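You operate a simulated robot arm through the tools that you are given. There is no shell and no other tool. Be economical: measure what you need, move in short steps, check, and stop when the job is done.

Carry out the task below with a simulated robot arm. There is one attempt and no reset: what you move stays moved.

TASK
Join the pierced slat to the dark block with the two long dowels.
Fine: slat first on to the bench close beside the block, wall side; a dowel in each hole, slat down flat over them; the short dowel stays in the rack.

It is judged by the outcome, as a careful person would: the job done as asked, and still so three seconds after it is handed in. It fails if anything else is knocked over, pushed out of place, dropped, spilled or broken.

THE ROBOT
A 6-joint arm with a two-finger parallel gripper, fixed in place. Base frame: the origin is at the foot of the arm, x ahead of it, y to its left, z up; the work surface is at about z = 0. Lengths are in mm, angles in rad, forces in N, time in s.
With the tool pointing down near the work surface it reaches from about 140 to 580 mm from the base axis. Its first joint turns from -1.152 to 1.152 rad. Payload 2.1 kg.
Tool frame: the origin (TCP) lies between the finger pads and is the grasp point; the fingertips stand 30 mm ahead of it; z points along the fingers, y is the line along which they close. The gripper opens to 94 mm. The fingers are 28 mm wide and 10 mm thick; the gripper's body (50 by 96 mm) begins 55 mm behind the TCP.
Orientation is that of the tool frame in the base frame, as a unit quaternion [w, x, y, z]. With the fingers straight down and closing along the base's y, the tool's x points along the base's -x, its y along +y and its z along -z.

THE INTERFACE
- The arm moves only by the tool arm_command. Its argument "plan" is one flat list of numbers, 7 for each row, row after row: the shift along the base's x, y, z in mm, then the turn, a rotation vector about the base's x, y, z in degrees, then the gripper command, from -1 (fully open) to 1 (shut), values between in proportion. In form: [dx, dy, dz, ax, ay, az, claw, dx, dy, dz, ax, ay, az, claw, ...]. A call has 1 to 12 rows; each row is the pose to reach, as a shift and turn from the pose commanded when the call began. A row lasts 0.2 s, in which the tool goes at most 50 mm and 0.15 rad; a call with a longer step from one row to the next is refused whole, and so is a gripper value outside its range. A pose out of reach is approached as far as the arm can. The call stops where the force on the tool passes 70 N (or 10 N more than at its start, if that is more) or the arm is blocked; 0.2 s more then pass. The fingers move at their own pace (about 72 mm/s each) and stop on an object; they squeeze with about 30 N. The grip force told is the motor's: it shows also when the fingers shut on nothing. Time passes only in rows, and 0.2 s behind the last, so rows that repeat a pose let the fingers close. It gives the time, the measured TCP pose, the force on the tool (base axes), the opening and the grip force at its end, in the units of the frame above (readings bear some noise).
- Cameras (640 x 400 px; columns grow to the right, rows downward): "scene" is fixed at [49.2, -370, 482.3]; the picture's right is [0.90, -0.43, 0.00], its down [-0.25, -0.52, -0.82] and it looks along [0.35, 0.74, -0.58] (base axes); focal length 214 px, centre (320, 200). "wrist" rides on the gripper at [-37, 0, -58] in the tool frame; the picture's right is [0.00, -1.00, 0.00], its down [0.97, 0.00, -0.24] and it looks along [0.24, 0.00, 0.97] (tool axes); focal length 218 px, centre (320, 200).
- camera(camera): a new picture of that camera. No time passes.
- probe_pixels(camera, pixels): for up to 12 pixels [column, row] of the newest picture of that camera ("zoom" is the newest enlarged one), the place [x, y, z] in the base frame of the surface seen there, good to about 3 mm, but the place of the scene camera against the robot may be out by one fixed shift of up to 18 mm in any direction. No time passes.
- enlarge(camera, box): a new picture of the part [left, top, right, bottom] of that camera's present view, enlarged. No time passes.
- sign_off(): hands the job in; it is judged then, once.

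Work in short steps. Measure before you move; look again where a grasp or a placing could have gone wrong, and mend it. You have 80 turns and 38 pictures in all, the two below and enlarged ones among them. Open the gripper and draw the arm clear of the work before you hand the job in, unless the task says otherwise; then end with one line.

The tools are called after "Emit:" as name(argument=value, ...) on one line, values as JSON. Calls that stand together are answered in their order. arm_command: Moves the arm, as the interface text tells. Its arguments: {"type":"object","properties":{"plan":{"type":"array","items":{"type":"number"}}},"required":["plan"]} The other tools are called the same way: camera (camera) takes a picture; probe_pixels (camera, pixels) gives the place of the surface under pixels of a picture; enlarge (camera, box) takes an enlarged picture of a part of a camera's view; sign_off () hands the job in.

At the start:

```text
t: 0.0
tcp_pos: [252.5, -143.4, 404.7]
tcp_rot: [-0.001, 0.0, 1.0, -0.001]
ft_force: [0.2, 0.0, -0.8]
opening: 94.0
grip_force: 0.0
```

scene: 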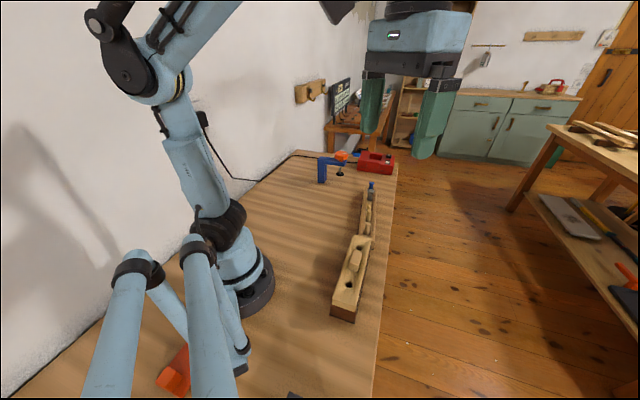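
wrist: 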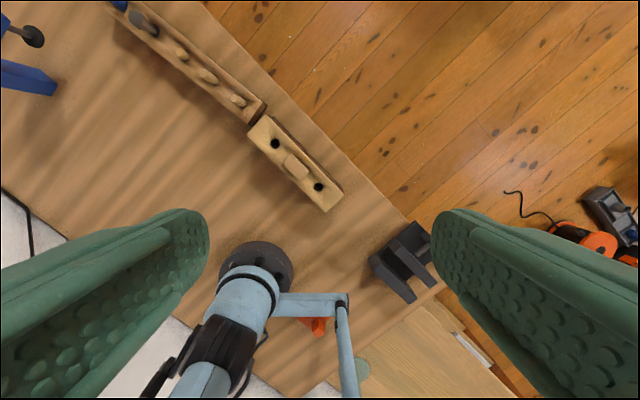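

The wrist view shows the slat, with two holes and a raised middle, near (295,165), and the rack with dowels near (195,65). I'll enlarge both views.

Emit:
enlarge(camera="wrist", box=[100, 0, 360, 220])

Emit:
enlarge(camera="scene", box=[300, 140, 420, 330])

```text
1.82 times, centred on (230, 110) of wrist
```

zoom: 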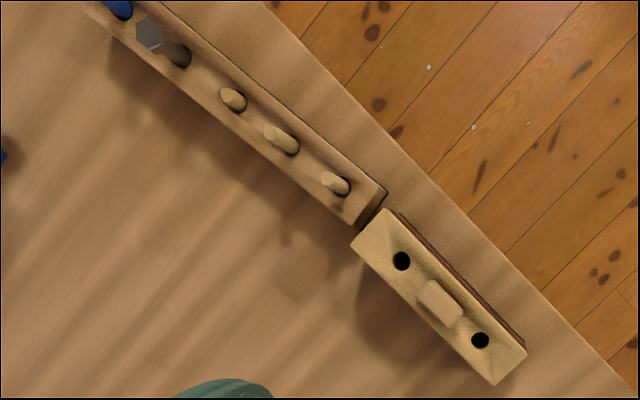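

```text
2.11 times, centred on (360, 235) of scene
```

zoom: 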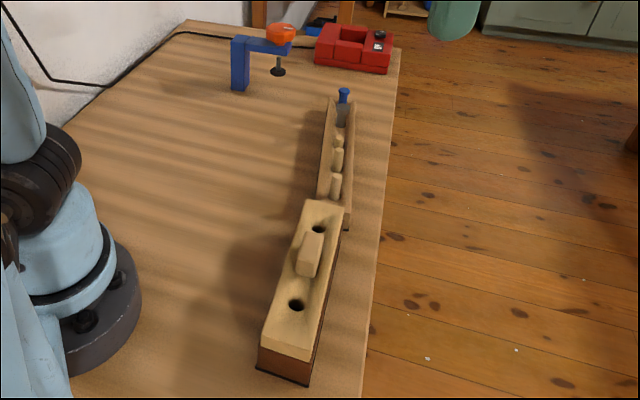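

Probing the slat corners, knob, and dowels in the wrist view.

Emit:
probe_pixels(camera="wrist", pixels=[[267, 118], [250, 133], [341, 198], [325, 209], [296, 165], [274, 143], [318, 187], [234, 98], [203, 73], [178, 52], [250, 200], [257, 122]])

Emit:
probe_pixels(camera="scene", pixels=[[334, 310], [352, 318], [366, 240], [356, 260], [349, 284], [364, 228], [344, 322], [300, 260]])

```text
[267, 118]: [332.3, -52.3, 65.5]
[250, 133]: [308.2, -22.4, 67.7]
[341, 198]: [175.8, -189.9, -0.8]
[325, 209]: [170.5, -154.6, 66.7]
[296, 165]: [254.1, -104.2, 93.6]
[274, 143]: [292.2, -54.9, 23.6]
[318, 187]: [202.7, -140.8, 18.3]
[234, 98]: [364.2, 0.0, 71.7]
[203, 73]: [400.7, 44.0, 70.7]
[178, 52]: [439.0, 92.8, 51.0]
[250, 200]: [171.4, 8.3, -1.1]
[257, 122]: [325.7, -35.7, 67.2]
```

```text
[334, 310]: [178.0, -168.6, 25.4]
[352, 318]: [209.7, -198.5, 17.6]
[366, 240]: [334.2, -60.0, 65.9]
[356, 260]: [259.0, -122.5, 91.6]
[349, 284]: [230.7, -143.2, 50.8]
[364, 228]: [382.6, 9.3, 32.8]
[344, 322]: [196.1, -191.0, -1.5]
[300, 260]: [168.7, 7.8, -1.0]
```

The slat's top is at about z 67 and the knob top at 94, with the slat's axis about 45° off. I'll turn 45° above it and look closer.

Emit:
arm_command(plan=[0, 6, -25, 0, 0, 7.5, -1, 0, 13, -50, 0, 0, 15, -1, 0, 20, -75, 0, 0, 22.5, -1, 0, 26, -100, 0, 0, 30, -1, 0, 32, -125, 0, 0, 37.5, -1, 0, 38, -150, 0, 0, 45, -1])

Emit:
camera(camera="wrist")

```text
t: 1.4
tcp_pos: [250.7, -104.7, 254.4]
tcp_rot: [0.0, -0.383, 0.924, 0.0]
ft_force: [0.0, -0.3, 0.9]
opening: 94.0
grip_force: 0.1
```

```text
33 pictures are left
```

wrist: 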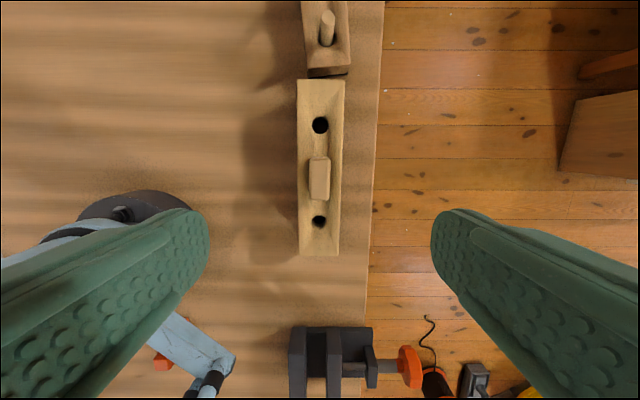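

The slat is aligned with the image columns, centred near column 320. I'll probe its edges, knob and holes.

Emit:
probe_pixels(camera="wrist", pixels=[[299, 82], [343, 82], [302, 250], [336, 250], [312, 180], [328, 180], [320, 162], [320, 195], [313, 125], [328, 125], [313, 221], [327, 221]])

Emit:
enlarge(camera="wrist", box=[240, 70, 400, 270])

```text
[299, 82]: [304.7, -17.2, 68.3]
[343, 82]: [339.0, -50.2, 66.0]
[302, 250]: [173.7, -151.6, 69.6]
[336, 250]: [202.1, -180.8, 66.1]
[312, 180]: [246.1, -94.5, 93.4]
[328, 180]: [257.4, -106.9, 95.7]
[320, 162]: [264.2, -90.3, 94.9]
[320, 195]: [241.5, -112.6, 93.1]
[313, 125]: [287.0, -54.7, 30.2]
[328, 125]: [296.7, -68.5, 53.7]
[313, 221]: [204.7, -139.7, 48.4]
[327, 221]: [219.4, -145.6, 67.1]
```

```text
2.00 times, centred on (320, 170) of wrist
```

zoom: 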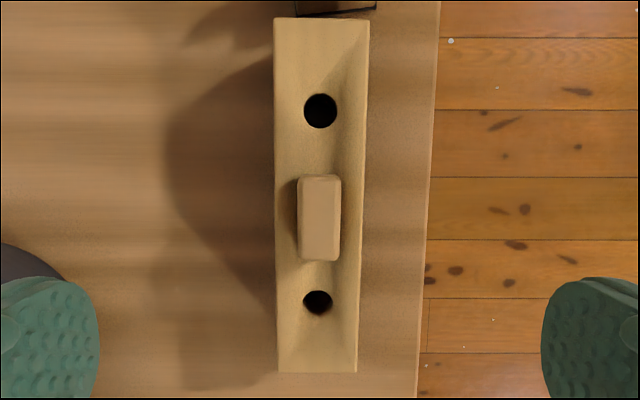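

Knob centre is about (252, -101), top at z 94, and the slat axis lies at 45°. I'll descend so the fingertips stop just above the slat's top and close on the knob.

Emit:
arm_command(plan=[1.5, 3.2, -45, 0, 0, 0, -1, 1.5, 3.2, -90, 0, 0, 0, -1, 1.5, 3.2, -125, 0, 0, 0, -0.5, 1.5, 3.2, -145, 0, 0, 0, -0.3, 1.5, 3.2, -152.5, 0, 0, 0, -0.3, 1.5, 3.2, -152.5, 0, 0, 0, 1, 1.5, 3.2, -152.5, 0, 0, 0, 1, 1.5, 3.2, -152.5, 0, 0, 0, 1])

Emit:
enlarge(camera="scene", box=[300, 160, 420, 330])

```text
t: 3.2
tcp_pos: [253.0, -100.9, 103.0]
tcp_rot: [0.0, -0.382, 0.924, 0.0]
ft_force: [0.1, 0.8, 0.8]
opening: 21.3
grip_force: 30.3
```

```text
2.35 times, centred on (360, 245) of scene
```

zoom: 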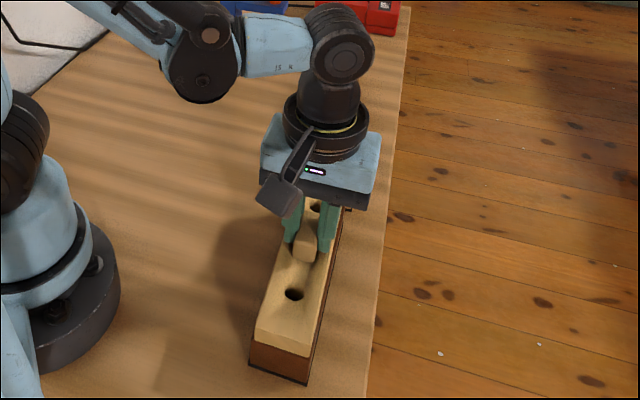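

The knob is held (21.3 mm, 30 N). I'll lift straight up and look.

Emit:
arm_command(plan=[0, 0, 8, 0, 0, 0, 1, 0, 0, 25, 0, 0, 0, 1, 0, 0, 50, 0, 0, 0, 1, 0, 0, 80, 0, 0, 0, 1, -22, 22, 80, 0, 0, 0, 1, -44, 44, 80, 0, 0, 0, 1])

Emit:
enlarge(camera="scene", box=[240, 140, 440, 330])

Emit:
camera(camera="wrist")

```text
t: 4.6
tcp_pos: [208.5, -58.4, 182.7]
tcp_rot: [0.0, -0.383, 0.924, -0.002]
ft_force: [0.3, -0.3, -1.3]
opening: 21.5
grip_force: 30.4
```

```text
2.11 times, centred on (340, 235) of scene
```

zoom: 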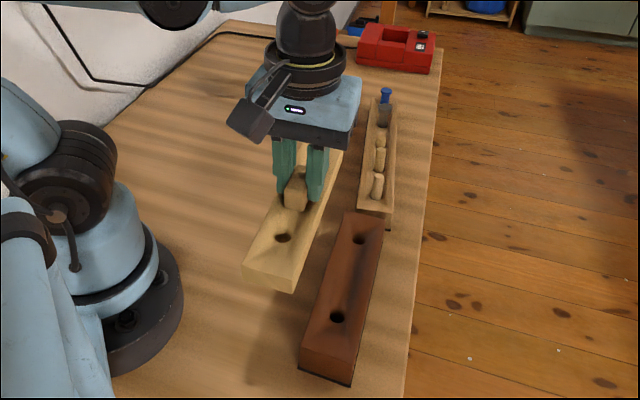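

```text
29 pictures are left
```

wrist: 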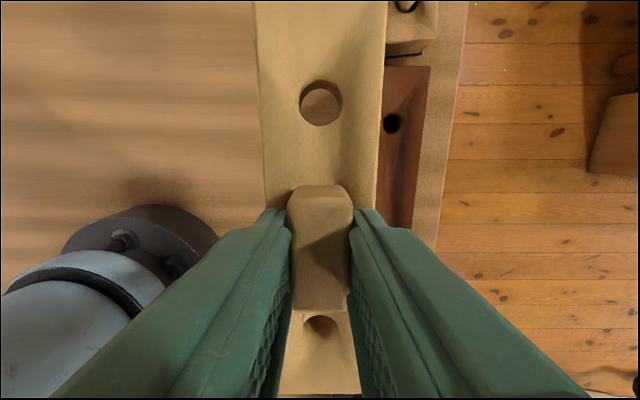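

The slat is off cleanly and the block is bare. I'll probe the block's top and holes plus the dowel tops.

Emit:
probe_pixels(camera="zoom", pixels=[[350, 216], [380, 220], [304, 360], [347, 372], [345, 280], [246, 268], [247, 283], [291, 290], [377, 180], [380, 157], [381, 140], [300, 385]])

Emit:
probe_pixels(camera="wrist", pixels=[[386, 70], [428, 70], [410, 150], [393, 115], [393, 132], [384, 124], [402, 124], [402, 220]])

```text
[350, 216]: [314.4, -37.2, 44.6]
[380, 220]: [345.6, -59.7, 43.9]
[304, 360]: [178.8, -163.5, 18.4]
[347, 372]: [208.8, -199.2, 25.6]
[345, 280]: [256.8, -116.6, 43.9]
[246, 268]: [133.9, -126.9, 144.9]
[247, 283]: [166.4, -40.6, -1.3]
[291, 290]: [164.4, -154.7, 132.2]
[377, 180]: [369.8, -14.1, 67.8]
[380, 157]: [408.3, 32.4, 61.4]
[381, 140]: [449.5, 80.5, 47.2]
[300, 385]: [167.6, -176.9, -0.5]
```

```text
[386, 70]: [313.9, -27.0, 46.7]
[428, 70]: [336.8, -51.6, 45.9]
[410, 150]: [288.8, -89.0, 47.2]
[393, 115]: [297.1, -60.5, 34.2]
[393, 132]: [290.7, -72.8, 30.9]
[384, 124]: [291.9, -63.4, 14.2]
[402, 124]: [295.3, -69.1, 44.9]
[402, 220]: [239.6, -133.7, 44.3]
```

Block top is z≈45, so the slat is about 22 mm thick and should touch the bench at TCP z≈58. I'll lower it beside the block, keeping hold.

Emit:
arm_command(plan=[0, 0, -40, 0, 0, 0, 1, 0, 0, -80, 0, 0, 0, 1, 0, 0, -110, 0, 0, 0, 1, 0, 0, -119, 0, 0, 0, 1, 0, 0, -122, 0, 0, 0, 1, 0, 0, -124, 0, 0, 0, 1])

```text
t: 6.0
tcp_pos: [209.0, -58.1, 58.3]
tcp_rot: [0.0, -0.383, 0.924, 0.0]
ft_force: [-0.5, 0.6, -1.3]
opening: 21.3
grip_force: 29.4
```

No contact yet; I'll creep down in 1 mm steps.

Emit:
arm_command(plan=[0, 0, -1, 0, 0, 0, 1, 0, 0, -1, 0, 0, 0, 1])

Emit:
enlarge(camera="scene", box=[240, 180, 440, 330])

```text
t: 6.6
tcp_pos: [209.6, -57.5, 57.2]
tcp_rot: [0.001, -0.383, 0.924, -0.001]
ft_force: [0.5, -0.2, 0.1]
opening: 21.2
grip_force: 29.8
```

```text
2.67 times, centred on (340, 255) of scene
```

zoom: 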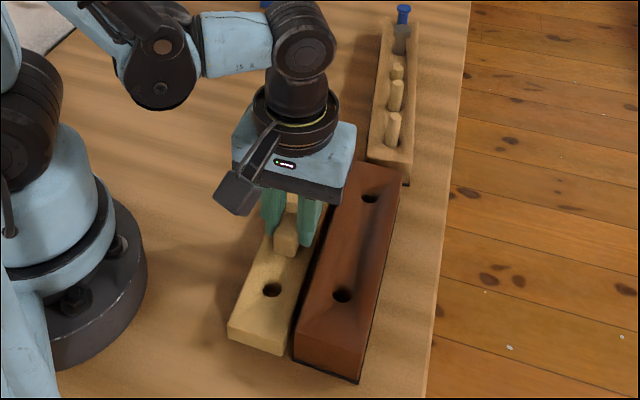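

Very near the bench; I'll step down until the force shows contact.

Emit:
arm_command(plan=[0, 0, -0.7, 0, 0, 0, 1, 0, 0, -1.4, 0, 0, 0, 1])

```text
t: 7.2
tcp_pos: [209.5, -57.8, 55.4]
tcp_rot: [0.0, -0.382, 0.924, -0.001]
ft_force: [-2.8, 1.3, 33.2]
opening: 21.5
grip_force: 30.3
```

Contact (33 N). I'll ease up slightly, open a little, and lift away.

Emit:
arm_command(plan=[0, 0, 0.8, 0, 0, 0, 1, 0, 0, 0.8, 0, 0, 0, 0.28, 0, 0, 0.8, 0, 0, 0, 0.28, 0, 0, 25, 0, 0, 0, 0.28, 0, 0, 60, 0, 0, 0, 0.28, 0, 0, 105, 0, 0, 0, 0, 0, 0, 150, 0, 0, 0, -0.5])

Emit:
camera(camera="wrist")

```text
t: 8.8
tcp_pos: [208.7, -56.8, 206.4]
tcp_rot: [0.001, -0.383, 0.924, -0.001]
ft_force: [0.3, 0.4, -0.1]
opening: 70.5
grip_force: 0.1
```

```text
27 pictures are left
```

wrist: 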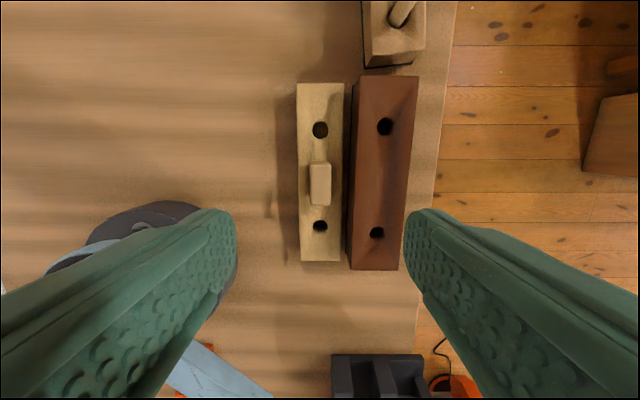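

Slat lies flat beside the block. Next I go over the rack to look at the dowels.

Emit:
arm_command(plan=[25, 13, 30, 0, 0, 0, -0.5, 62, 34, 54, 0, 0, 0, -0.5, 99, 55, 54, 0, 0, 0, -0.5, 136, 75, 54, 0, 0, 0, -0.5, 173, 95, 54, 0, 0, 0, -0.5, 208, 113, 54, 0, 0, 0, -0.5])

Emit:
camera(camera="wrist")

Emit:
enlarge(camera="wrist", box=[220, 0, 420, 200])

```text
t: 10.2
tcp_pos: [417.3, 53.0, 260.2]
tcp_rot: [0.0, -0.381, 0.925, -0.001]
ft_force: [0.7, -0.5, -0.3]
opening: 70.6
grip_force: 0.0
```

```text
26 pictures are left
```

wrist: 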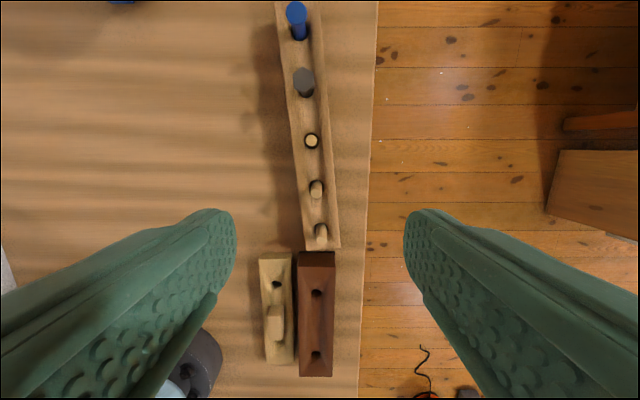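

```text
2.00 times, centred on (320, 100) of wrist
```

zoom: 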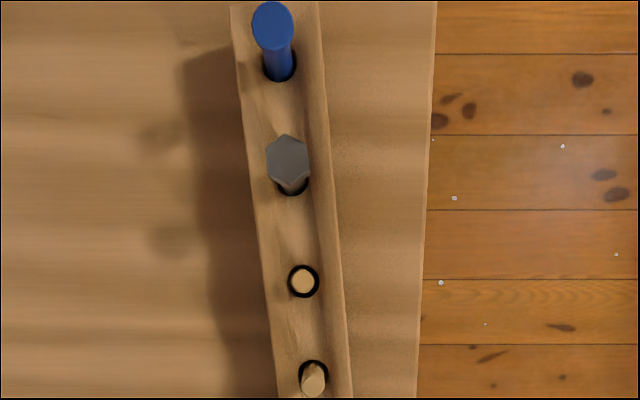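

Rack holds a blue pin, a grey hex bolt, and three dowels at (311,140), (316,186), (321,231). I'll probe their tops and the rack's surface.

Emit:
probe_pixels(camera="wrist", pixels=[[311, 140], [316, 189], [316, 184], [321, 232], [321, 228], [311, 160], [314, 208], [302, 110], [304, 78], [297, 8], [306, 245], [338, 245]])

```text
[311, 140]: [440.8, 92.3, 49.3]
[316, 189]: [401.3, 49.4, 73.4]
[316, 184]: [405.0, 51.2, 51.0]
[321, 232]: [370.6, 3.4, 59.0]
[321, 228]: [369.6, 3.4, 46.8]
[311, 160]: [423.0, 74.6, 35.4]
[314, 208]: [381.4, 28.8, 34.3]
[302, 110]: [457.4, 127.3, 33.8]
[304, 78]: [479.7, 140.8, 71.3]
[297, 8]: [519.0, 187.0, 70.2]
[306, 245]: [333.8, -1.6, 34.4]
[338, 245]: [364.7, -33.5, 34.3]
```

The long dowels are the two nearest the block (tops z≈72, against 49 for the short one at (441,92)). I'll move closer above the nearest long one.

Emit:
arm_command(plan=[-17, -18, -30, 0, 0, 0, -0.3, -34, -36, -60, 0, 0, 0, -0.3, -50, -52, -95, 0, 0, 0, -0.3])

Emit:
camera(camera="wrist")

```text
t: 11.0
tcp_pos: [363.8, 1.6, 166.5]
tcp_rot: [0.001, -0.383, 0.924, -0.001]
ft_force: [0.5, 0.2, -0.2]
opening: 61.1
grip_force: 0.0
```

```text
24 pictures are left
```

wrist: 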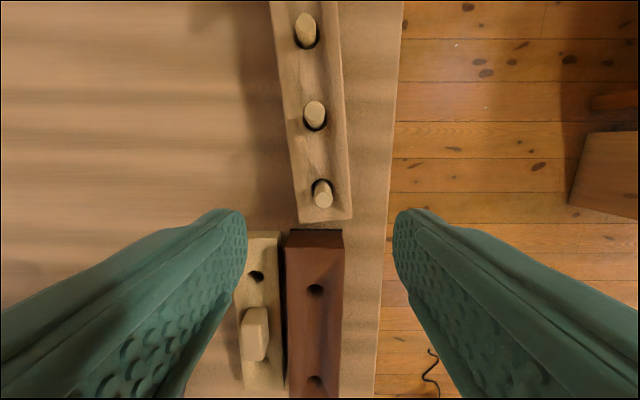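

Emit:
enlarge(camera="wrist", box=[270, 80, 370, 230])

Emit:
probe_pixels(camera="wrist", pixels=[[323, 201], [318, 201], [328, 201], [323, 197], [323, 205], [315, 114], [309, 112], [321, 112], [314, 106], [314, 118], [305, 21], [305, 27]])

```text
2.67 times, centred on (320, 155) of wrist
```

zoom: 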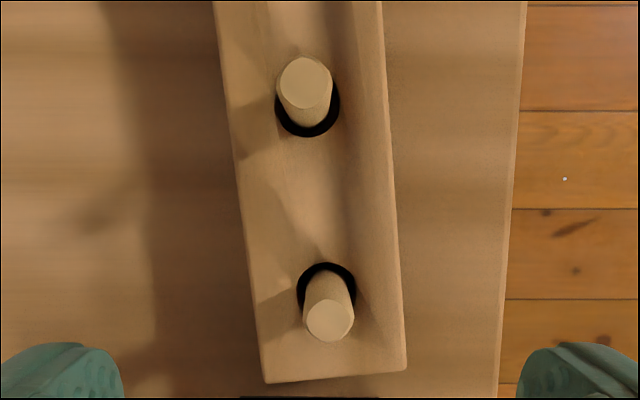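

```text
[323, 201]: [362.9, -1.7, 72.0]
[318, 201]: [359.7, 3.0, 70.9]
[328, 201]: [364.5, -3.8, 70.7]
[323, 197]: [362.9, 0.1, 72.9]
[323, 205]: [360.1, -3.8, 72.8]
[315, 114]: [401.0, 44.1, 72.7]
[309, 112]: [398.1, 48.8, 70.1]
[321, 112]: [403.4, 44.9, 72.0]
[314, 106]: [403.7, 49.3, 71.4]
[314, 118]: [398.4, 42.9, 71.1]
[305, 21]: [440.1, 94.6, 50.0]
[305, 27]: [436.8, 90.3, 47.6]
```

The long dowels are about 12.6 mm thick; the nearest top is at (362.7, -0.8, 72). I'll grip the top ~19 mm so it can go deep into the block.

Emit:
arm_command(plan=[-1.2, -2.4, -40, 0, 0, 0, -0.3, -1.2, -2.4, -70, 0, 0, 0, -0.1, -1.2, -2.4, -83.5, 0, 0, 0, 0.2, -1.2, -2.4, -83.5, 0, 0, 0, 0.6, -1.2, -2.4, -83.5, 0, 0, 0, 1, -1.2, -2.4, -83.5, 0, 0, 0, 1])

```text
t: 12.4
tcp_pos: [363.9, 0.8, 82.3]
tcp_rot: [0.0, -0.383, 0.924, -0.001]
ft_force: [0.9, 0.2, 0.1]
opening: 12.2
grip_force: 30.1
```

Gripped at 12.2 mm. I'll lift straight up.

Emit:
arm_command(plan=[0, 0, 10, 0, 0, 0, 1, 0, 0, 25, 0, 0, 0, 1, 0, 0, 50, 0, 0, 0, 1, 0, 0, 80, 0, 0, 0, 1, 0, 0, 80, 0, 0, 0, 1])

Emit:
camera(camera="wrist")

Emit:
enlarge(camera="scene", box=[300, 120, 460, 250])

```text
t: 13.6
tcp_pos: [364.9, 1.1, 161.7]
tcp_rot: [0.0, -0.383, 0.924, 0.0]
ft_force: [-0.1, -0.1, 0.3]
opening: 12.1
grip_force: 29.5
```

```text
22 pictures are left
```

wrist: 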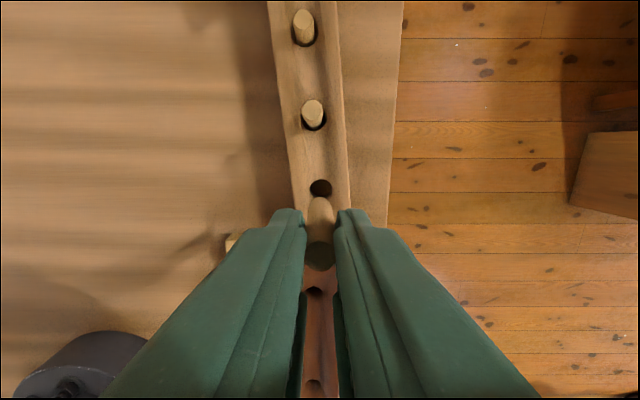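

```text
3.08 times, centred on (380, 185) of scene
```

zoom: 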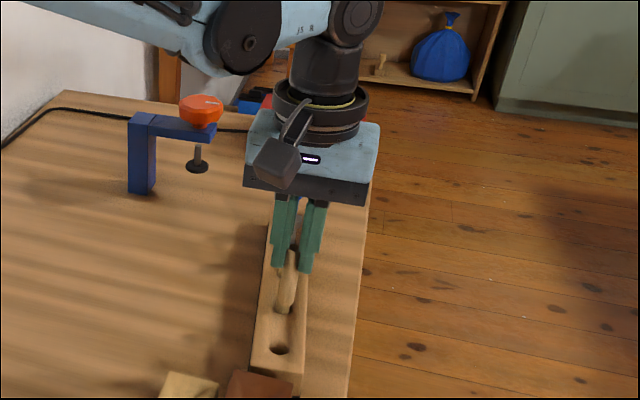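

Emit:
enlarge(camera="wrist", box=[270, 160, 370, 290])

Emit:
probe_pixels(camera="wrist", pixels=[[320, 199], [320, 204], [320, 215], [320, 230], [320, 240], [320, 250], [312, 215], [328, 215]])

```text
3.08 times, centred on (320, 225) of wrist
```

zoom: 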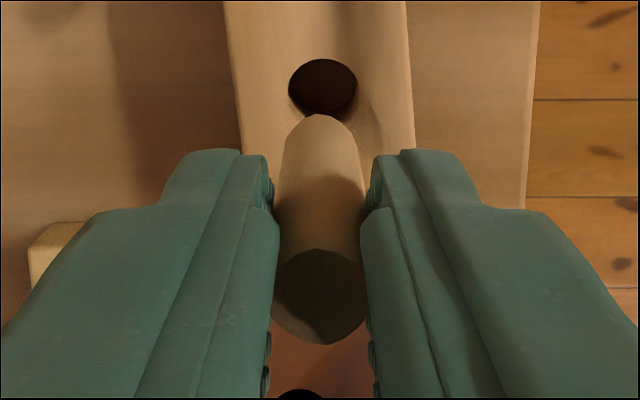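

```text
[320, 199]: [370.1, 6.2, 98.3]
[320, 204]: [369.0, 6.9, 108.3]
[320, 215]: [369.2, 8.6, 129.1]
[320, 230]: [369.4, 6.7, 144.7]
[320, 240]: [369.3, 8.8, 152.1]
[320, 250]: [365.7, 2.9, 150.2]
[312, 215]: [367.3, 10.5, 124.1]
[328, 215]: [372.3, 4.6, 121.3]
```

The dowel hangs straight, about 57 mm long (bottom z≈96 here). I'll go above the block with the near hole in view to measure it.

Emit:
arm_command(plan=[-23, -22, 3, 0, 0, 0, 1, -47, -44, 3, 0, 0, 0, 1, -70, -66, 3, 0, 0, 0, 1, -93, -86, 3, 0, 0, 0, 1, -93, -86, 3, 0, 0, 0, 1])

Emit:
camera(camera="wrist")

Emit:
enlarge(camera="wrist", box=[260, 100, 380, 240])

```text
t: 14.8
tcp_pos: [271.5, -85.2, 164.2]
tcp_rot: [0.001, -0.382, 0.924, 0.0]
ft_force: [0.7, -0.5, -0.8]
opening: 12.0
grip_force: 30.0
```

```text
19 pictures are left
```

wrist: 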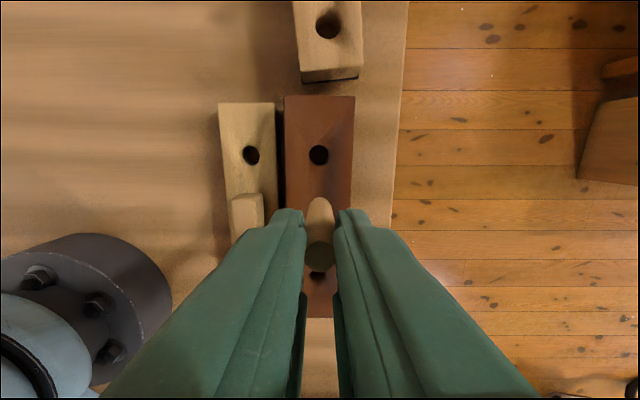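

```text
2.86 times, centred on (320, 170) of wrist
```

zoom: 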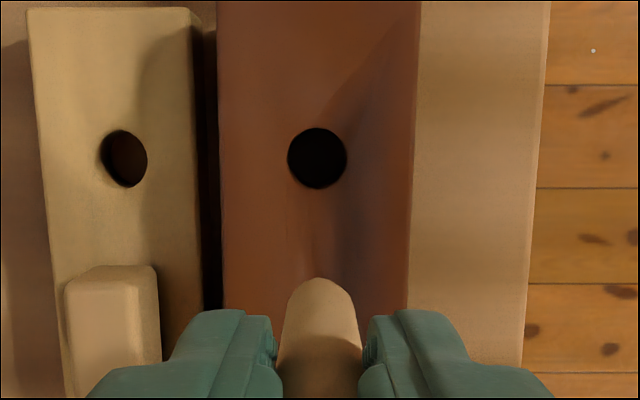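

Hole centre at wrist (319,155), i.e. 30 mm behind the TCP. With the dowel axis about 1.5 mm off the TCP, I'll shift (19.5, 20.6) and lower to start entry.

Emit:
arm_command(plan=[10, 10, 0, 0, 0, 0, 1, 19.5, 20.6, 0, 0, 0, 0, 1, 19.5, 20.6, -20, 0, 0, 0, 1, 19.5, 20.6, -38, 0, 0, 0, 1, 19.5, 20.6, -46, 0, 0, 0, 1, 19.5, 20.6, -52, 0, 0, 0, 1, 19.5, 20.6, -58, 0, 0, 0, 1])

Emit:
enlarge(camera="wrist", box=[260, 140, 380, 280])

```text
t: 16.4
tcp_pos: [292.9, -64.6, 105.3]
tcp_rot: [0.0, -0.383, 0.924, -0.001]
ft_force: [0.0, 0.5, -0.1]
opening: 12.0
grip_force: 29.7
```

```text
2.86 times, centred on (320, 210) of wrist
```

zoom: 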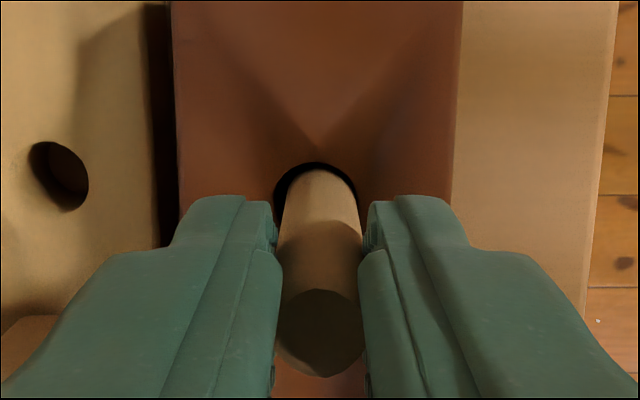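

The dowel is entering the hole with no force. I'll continue down.

Emit:
arm_command(plan=[0, 0, -8, 0, 0, 0, 1, 0, 0, -15, 0, 0, 0, 1, 0, 0, -20, 0, 0, 0, 1, 0, 0, -24, 0, 0, 0, 1, 0, 0, -27, 0, 0, 0, 1])

```text
t: 17.6
tcp_pos: [293.5, -65.2, 80.8]
tcp_rot: [0.001, -0.384, 0.923, -0.001]
ft_force: [0.1, 2.5, 43.3]
opening: 12.3
grip_force: 30.3
```

Bottomed out (43 N at TCP z 80.8). I'll ease off, release, rise and check.

Emit:
arm_command(plan=[0, 0, 1.5, 0, 0, 0, 1, 0, 0, 1.5, 0, 0, 0, 0.3, 0, 0, 1.5, 0, 0, 0, 0.2, 0, 0, 30, 0, 0, 0, 0.2, 0, 0, 70, 0, 0, 0, 0, 0, 0, 110, 0, 0, 0, -0.3])

Emit:
camera(camera="wrist")

Emit:
probe_pixels(camera="wrist", pixels=[[320, 180], [320, 185], [320, 190], [320, 195], [320, 175], [314, 185], [326, 185], [320, 210]])

```text
t: 19.0
tcp_pos: [292.9, -65.2, 189.6]
tcp_rot: [0.0, -0.383, 0.924, -0.001]
ft_force: [0.5, -0.2, -0.1]
opening: 61.1
grip_force: 0.0
```

```text
16 pictures are left
```

wrist: 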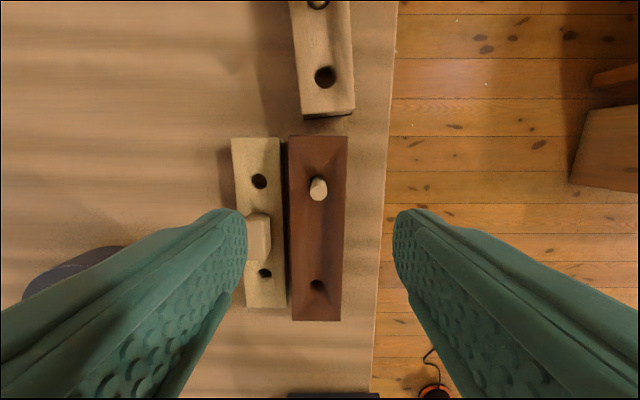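

```text
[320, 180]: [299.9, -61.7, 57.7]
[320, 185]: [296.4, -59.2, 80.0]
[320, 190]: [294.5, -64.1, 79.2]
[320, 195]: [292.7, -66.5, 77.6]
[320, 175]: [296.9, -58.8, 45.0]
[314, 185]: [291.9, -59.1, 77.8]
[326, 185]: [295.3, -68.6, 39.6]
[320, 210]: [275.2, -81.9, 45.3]
```

The dowel's top reads about z 78, higher than expected; let me check whether it is seated and upright.

Emit:
enlarge(camera="wrist", box=[280, 150, 360, 210])

Emit:
enlarge(camera="scene", box=[310, 190, 410, 330])

```text
6.67 times, centred on (320, 180) of wrist
```

zoom: 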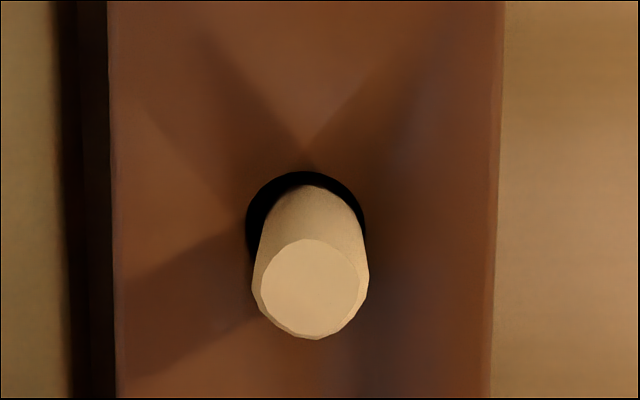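

```text
2.86 times, centred on (360, 260) of scene
```

zoom: 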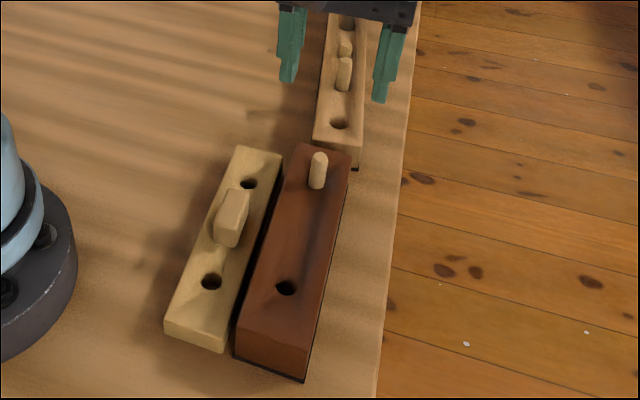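

Dowel one is upright and bottomed in its hole. Next I'll fetch the second long dowel at about (402, 46).

Emit:
arm_command(plan=[27, 28, 0, 0, 0, 0, -0.3, 54, 56, -8, 0, 0, 0, -0.3, 81, 83, -16, 0, 0, 0, -0.3, 109, 111.4, -25, 0, 0, 0, -0.3, 109, 111.4, -25, 0, 0, 0, -0.3])

Emit:
enlarge(camera="wrist", box=[240, 100, 400, 260])

```text
t: 20.2
tcp_pos: [401.1, 46.9, 163.5]
tcp_rot: [0.0, -0.383, 0.924, -0.001]
ft_force: [0.9, 0.4, -0.3]
opening: 61.0
grip_force: 0.1
```

```text
2.50 times, centred on (320, 180) of wrist
```

zoom: 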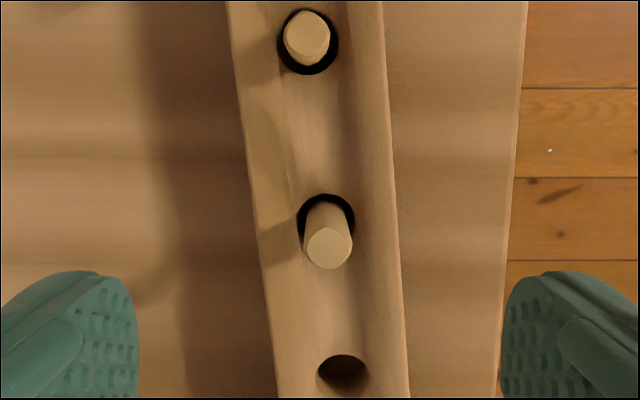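

The dowel's top is at wrist (323,199), almost under the TCP. I'll correct 2 mm, descend and grip.

Emit:
arm_command(plan=[2, -0.8, -40, 0, 0, 0, -0.3, 2, -0.8, -70, 0, 0, 0, -0.1, 2, -0.8, -83.5, 0, 0, 0, 0.2, 2, -0.8, -83.5, 0, 0, 0, 0.6, 2, -0.8, -83.5, 0, 0, 0, 1, 2, -0.8, -83.5, 0, 0, 0, 1, 2, -0.8, -73.5, 0, 0, 0, 1, 2, -0.8, -55, 0, 0, 0, 1, 2, -0.8, -25, 0, 0, 0, 1, 2, -0.8, 3, 0, 0, 0, 1])

Emit:
enlarge(camera="wrist", box=[260, 140, 380, 280])

```text
t: 22.4
tcp_pos: [402.0, 45.3, 166.1]
tcp_rot: [0.0, -0.383, 0.924, -0.001]
ft_force: [0.7, 0.1, 0.0]
opening: 12.3
grip_force: 29.8
```

```text
2.86 times, centred on (320, 210) of wrist
```

zoom: 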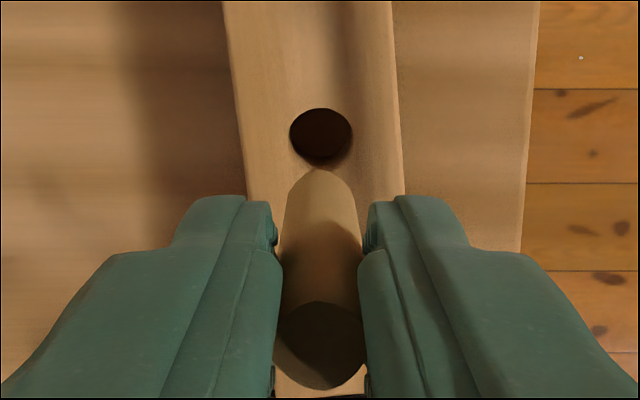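

Second dowel held straight. I'll carry it high over to the far hole's viewing spot.

Emit:
arm_command(plan=[-20, -20, 15, 0, 0, 0, 1, -50, -50, 20, 0, 0, 0, 1, -82, -81, 20, 0, 0, 0, 1, -114, -113, 20, 0, 0, 0, 1, -146, -145, 20, 0, 0, 0, 1, -178, -177, 10, 0, 0, 0, 1, -207, -205, 0, 0, 0, 0, 1, -207, -205, 0, 0, 0, 0, 1])

Emit:
enlarge(camera="wrist", box=[260, 100, 380, 240])

```text
t: 24.2
tcp_pos: [195.8, -160.1, 167.2]
tcp_rot: [0.0, -0.383, 0.924, -0.001]
ft_force: [0.6, -0.1, -0.2]
opening: 12.1
grip_force: 30.0
```

```text
2.86 times, centred on (320, 170) of wrist
```

zoom: 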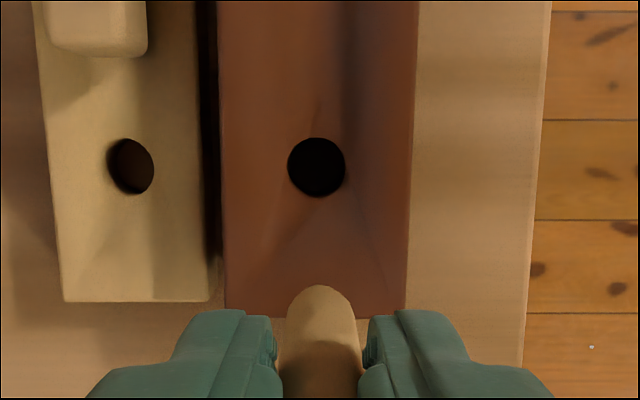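

Hole centre at wrist (318.6,158.5), so I'll shift (18.0, 19.6) and lower in.

Emit:
arm_command(plan=[9, 10, 0, 0, 0, 0, 1, 18, 19.6, 0, 0, 0, 0, 1, 18, 19.6, -25, 0, 0, 0, 1, 18, 19.6, -45, 0, 0, 0, 1, 18, 19.6, -54, 0, 0, 0, 1, 18, 19.6, -60, 0, 0, 0, 1, 18, 19.6, -66, 0, 0, 0, 1, 18, 19.6, -72, 0, 0, 0, 1, 18, 19.6, -76, 0, 0, 0, 1])

Emit:
enlarge(camera="wrist", box=[260, 140, 380, 280])

```text
t: 26.2
tcp_pos: [214.4, -138.2, 92.1]
tcp_rot: [0.0, -0.382, 0.924, -0.001]
ft_force: [-0.6, -0.5, -0.4]
opening: 12.2
grip_force: 29.6
```

```text
2.86 times, centred on (320, 210) of wrist
```

zoom: 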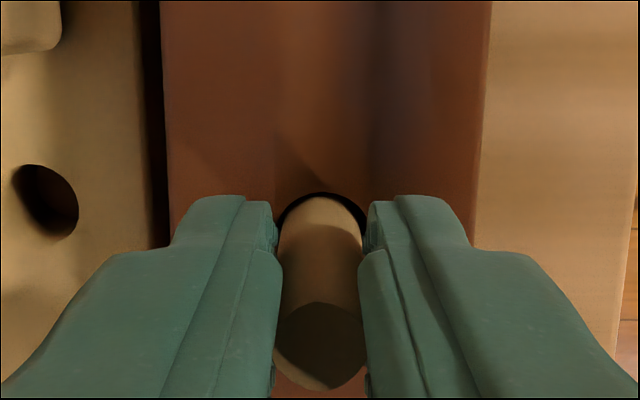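

It's in. I'll creep down until it bottoms.

Emit:
arm_command(plan=[0, 0, -2, 0, 0, 0, 1, 0, 0, -4, 0, 0, 0, 1, 0, 0, -6, 0, 0, 0, 1])

```text
t: 27.0
tcp_pos: [213.7, -138.9, 85.9]
tcp_rot: [0.0, -0.383, 0.924, -0.001]
ft_force: [-1.4, 0.4, 32.9]
opening: 12.1
grip_force: 29.3
```

Bottomed as predicted. I'll release, rise and view pegs and slat together.

Emit:
arm_command(plan=[0, 0, 0.8, 0, 0, 0, 1, 0, 0, 0.8, 0, 0, 0, 0.3, 0, 0, 0.8, 0, 0, 0, 0.2, 0, 0, 30, 0, 0, 0, 0.2, 0, 0, 70, 0, 0, 0, 0, 6, 20, 110, 0, 0, 0, -0.3, 16, 50, 135, 0, 0, 0, -0.3, 22, 70, 150, 0, 0, 0, -0.3, 22, 70, 150, 0, 0, 0, -0.3])

Emit:
camera(camera="wrist")

Emit:
enlarge(camera="wrist", box=[240, 70, 420, 250])

```text
t: 29.0
tcp_pos: [234.8, -70.3, 234.8]
tcp_rot: [0.0, -0.382, 0.924, 0.0]
ft_force: [0.0, -0.6, -0.7]
opening: 61.1
grip_force: 0.1
```

```text
9 pictures are left
```

wrist: 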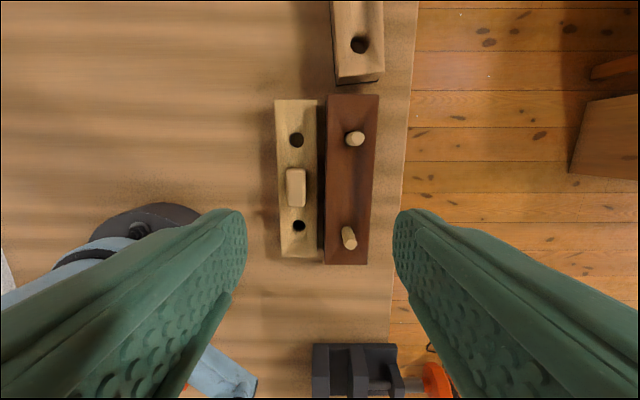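

```text
2.22 times, centred on (330, 160) of wrist
```

zoom: 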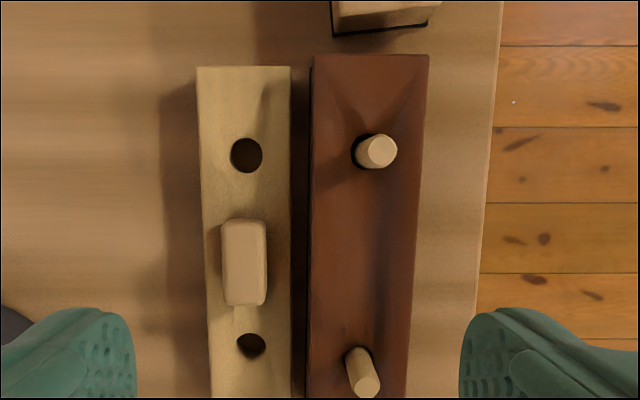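

Pegs stand upright, tops at wrist (357,138) and (352,243); slat knob computes to (209.3, -57.6), just where I left it. I'll descend with a narrow opening and grip the knob.

Emit:
arm_command(plan=[-13, 6, -30, 0, 0, 0, 0, -25.5, 12.7, -60, 0, 0, 0, 0.28, -25.5, 12.7, -100, 0, 0, 0, 0.28, -25.5, 12.7, -140, 0, 0, 0, 0.28, -25.5, 12.7, -165, 0, 0, 0, 0.28, -25.5, 12.7, -178, 0, 0, 0, 0.28, -25.5, 12.7, -178, 0, 0, 0, 0.28, -25.5, 12.7, -178, 0, 0, 0, 1, -25.5, 12.7, -178, 0, 0, 0, 1, -25.5, 12.7, -178, 0, 0, 0, 1])

```text
t: 31.2
tcp_pos: [211.8, -57.2, 57.4]
tcp_rot: [0.0, -0.382, 0.924, -0.001]
ft_force: [0.0, -0.2, 0.3]
opening: 21.5
grip_force: 30.1
```

Knob gripped (21.5 mm). I'll lift clear of the peg tops and move over the block.

Emit:
arm_command(plan=[0, 0, 10, 0, 0, 0, 1, 0, 0, 40, 0, 0, 0, 1, 0, 0, 75, 0, 0, 0, 1, 0, 0, 100, 0, 0, 0, 1, 22, -22, 100, 0, 0, 0, 1, 43, -43.5, 100, 0, 0, 0, 1, 43, -43.5, 95, 0, 0, 0, 1, 43, -43.5, 90, 0, 0, 0, 1])

Emit:
camera(camera="wrist")

Emit:
enlarge(camera="scene", box=[310, 190, 410, 330])

```text
t: 33.0
tcp_pos: [254.5, -100.9, 148.8]
tcp_rot: [0.0, -0.382, 0.924, -0.001]
ft_force: [-0.5, 1.0, -2.4]
opening: 21.2
grip_force: 29.6
```

```text
7 pictures are left
```

wrist: 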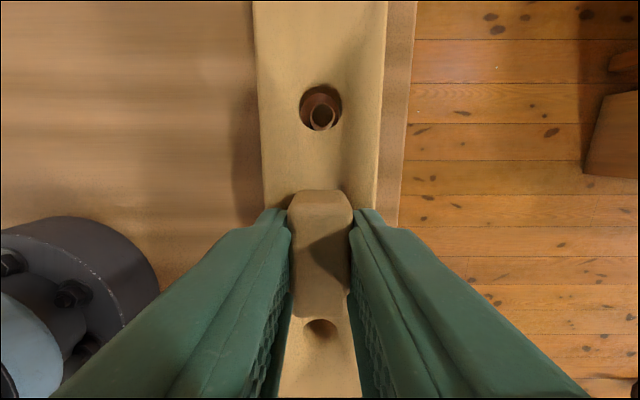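

```text
2.86 times, centred on (360, 260) of scene
```

zoom: 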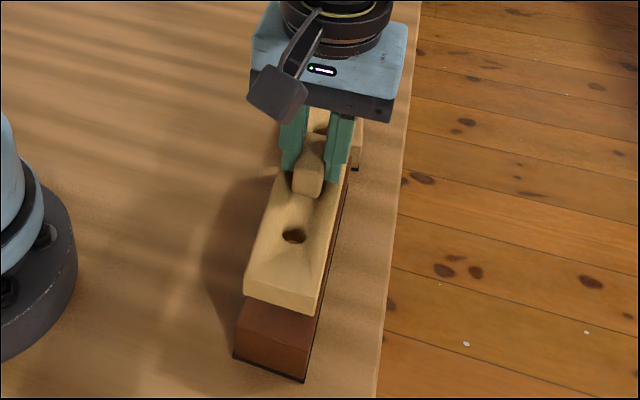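

Peg one is visible through the slat's hole near (323,117). Enlarging for the alignment.

Emit:
enlarge(camera="wrist", box=[280, 70, 360, 150])

```text
5.00 times, centred on (320, 110) of wrist
```

zoom: 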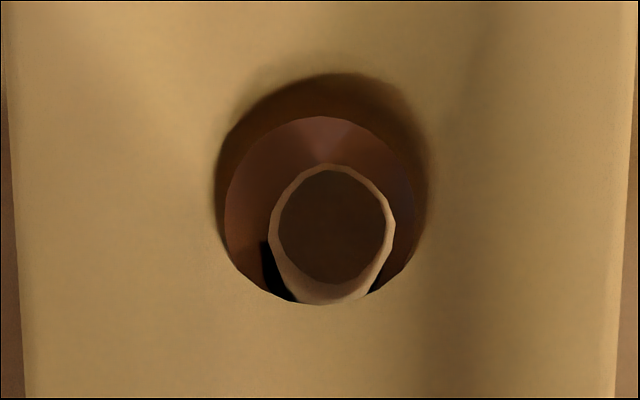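

Peg sits within the hole outline, offset under 1 mm. I'll shift +0.7 mm in x and lower on to the pegs.

Emit:
arm_command(plan=[0.7, 0, 0, 0, 0, 0, 1, 0.7, 0, -6, 0, 0, 0, 1, 0.7, 0, -11, 0, 0, 0, 1, 0.7, 0, -15, 0, 0, 0, 1, 0.7, 0, -18, 0, 0, 0, 1, 0.7, 0, -21, 0, 0, 0, 1])

```text
t: 34.4
tcp_pos: [255.9, -99.7, 127.2]
tcp_rot: [0.0, -0.383, 0.924, -0.001]
ft_force: [-0.9, -0.7, -1.2]
opening: 21.4
grip_force: 29.5
```

Slat bottom is below the peg tops with no force, so both pegs entered. I'll keep lowering.

Emit:
arm_command(plan=[0, 0, -5, 0, 0, 0, 1, 0, 0, -10, 0, 0, 0, 1, 0, 0, -15, 0, 0, 0, 1, 0, 0, -19, 0, 0, 0, 1, 0, 0, -22, 0, 0, 0, 1, 0, 0, -24, 0, 0, 0, 1])

Emit:
enlarge(camera="wrist", box=[240, 20, 400, 180])

```text
t: 35.8
tcp_pos: [256.0, -101.0, 103.6]
tcp_rot: [0.001, -0.383, 0.924, -0.001]
ft_force: [0.3, -0.1, -1.0]
opening: 21.2
grip_force: 29.3
```

```text
2.50 times, centred on (320, 100) of wrist
```

zoom: 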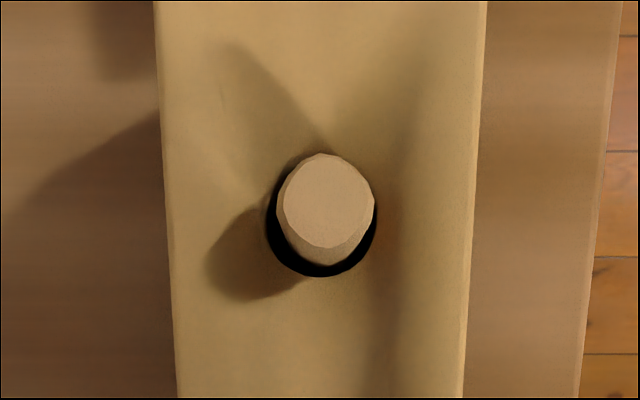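

The peg stands through the slat's hole. I'll creep the last millimetres to contact.

Emit:
arm_command(plan=[0, 0, -0.8, 0, 0, 0, 1, 0, 0, -1.6, 0, 0, 0, 1, 0, 0, -2.2, 0, 0, 0, 1])

```text
t: 36.6
tcp_pos: [255.2, -100.5, 99.7]
tcp_rot: [0.0, -0.383, 0.924, -0.001]
ft_force: [-1.8, 3.7, 33.0]
opening: 21.4
grip_force: 30.2
```

Contact at the expected height. I'll ease off, release, and draw up and away.

Emit:
arm_command(plan=[0, 0, 0.8, 0, 0, 0, 1, 0, 0, 0.8, 0, 0, 0, 0.28, 0, 0, 0.8, 0, 0, 0, 0.2, 0, 0, 25, 0, 0, 0, 0.2, 0, 0, 65, 0, 0, 0, 0, 0, 0, 110, 0, 0, 0, -0.5, -15, 15, 150, 0, 0, 0, -0.5, -30, 30, 180, 0, 0, 0, -1, -30, 30, 180, 0, 0, 0, -1])

Emit:
enlarge(camera="scene", box=[300, 150, 420, 330])

Emit:
camera(camera="wrist")

Emit:
probe_pixels(camera="wrist", pixels=[[350, 120], [350, 230], [338, 170], [360, 150]])

```text
t: 38.6
tcp_pos: [226.3, -71.8, 283.9]
tcp_rot: [0.001, -0.383, 0.924, -0.001]
ft_force: [-0.1, -0.6, 0.0]
opening: 93.8
grip_force: 0.0
```

```text
2.22 times, centred on (360, 240) of scene
```

zoom: 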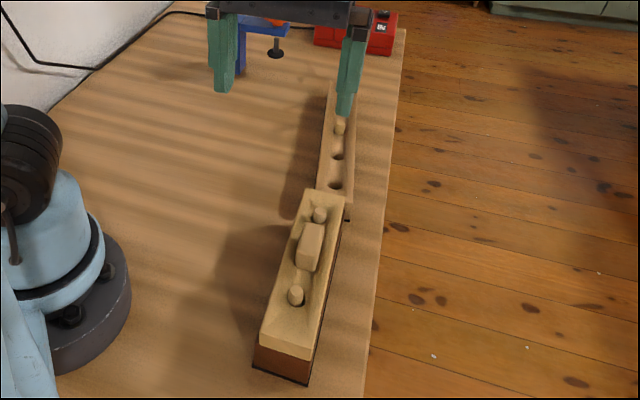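

```text
2 pictures are left
```

wrist: 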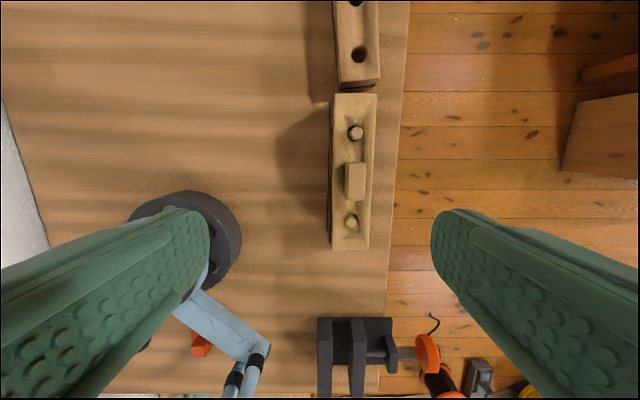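

```text
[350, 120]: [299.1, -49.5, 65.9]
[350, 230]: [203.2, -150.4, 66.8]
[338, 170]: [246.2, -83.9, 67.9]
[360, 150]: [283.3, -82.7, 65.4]
```

The slat top reads 65.4–67.9 mm at all four probed points, so it is flat on the block. Both pegs show through its holes, the short dowel is still in the rack, and the arm is clear, so I'm handing in.

Emit:
sign_off()

```text
The job is handed in.
```

The slat is joined flat to the dark block on the two long dowels, which stand about 10 mm above its top; the short dowel is still in the rack, and the job is handed in.
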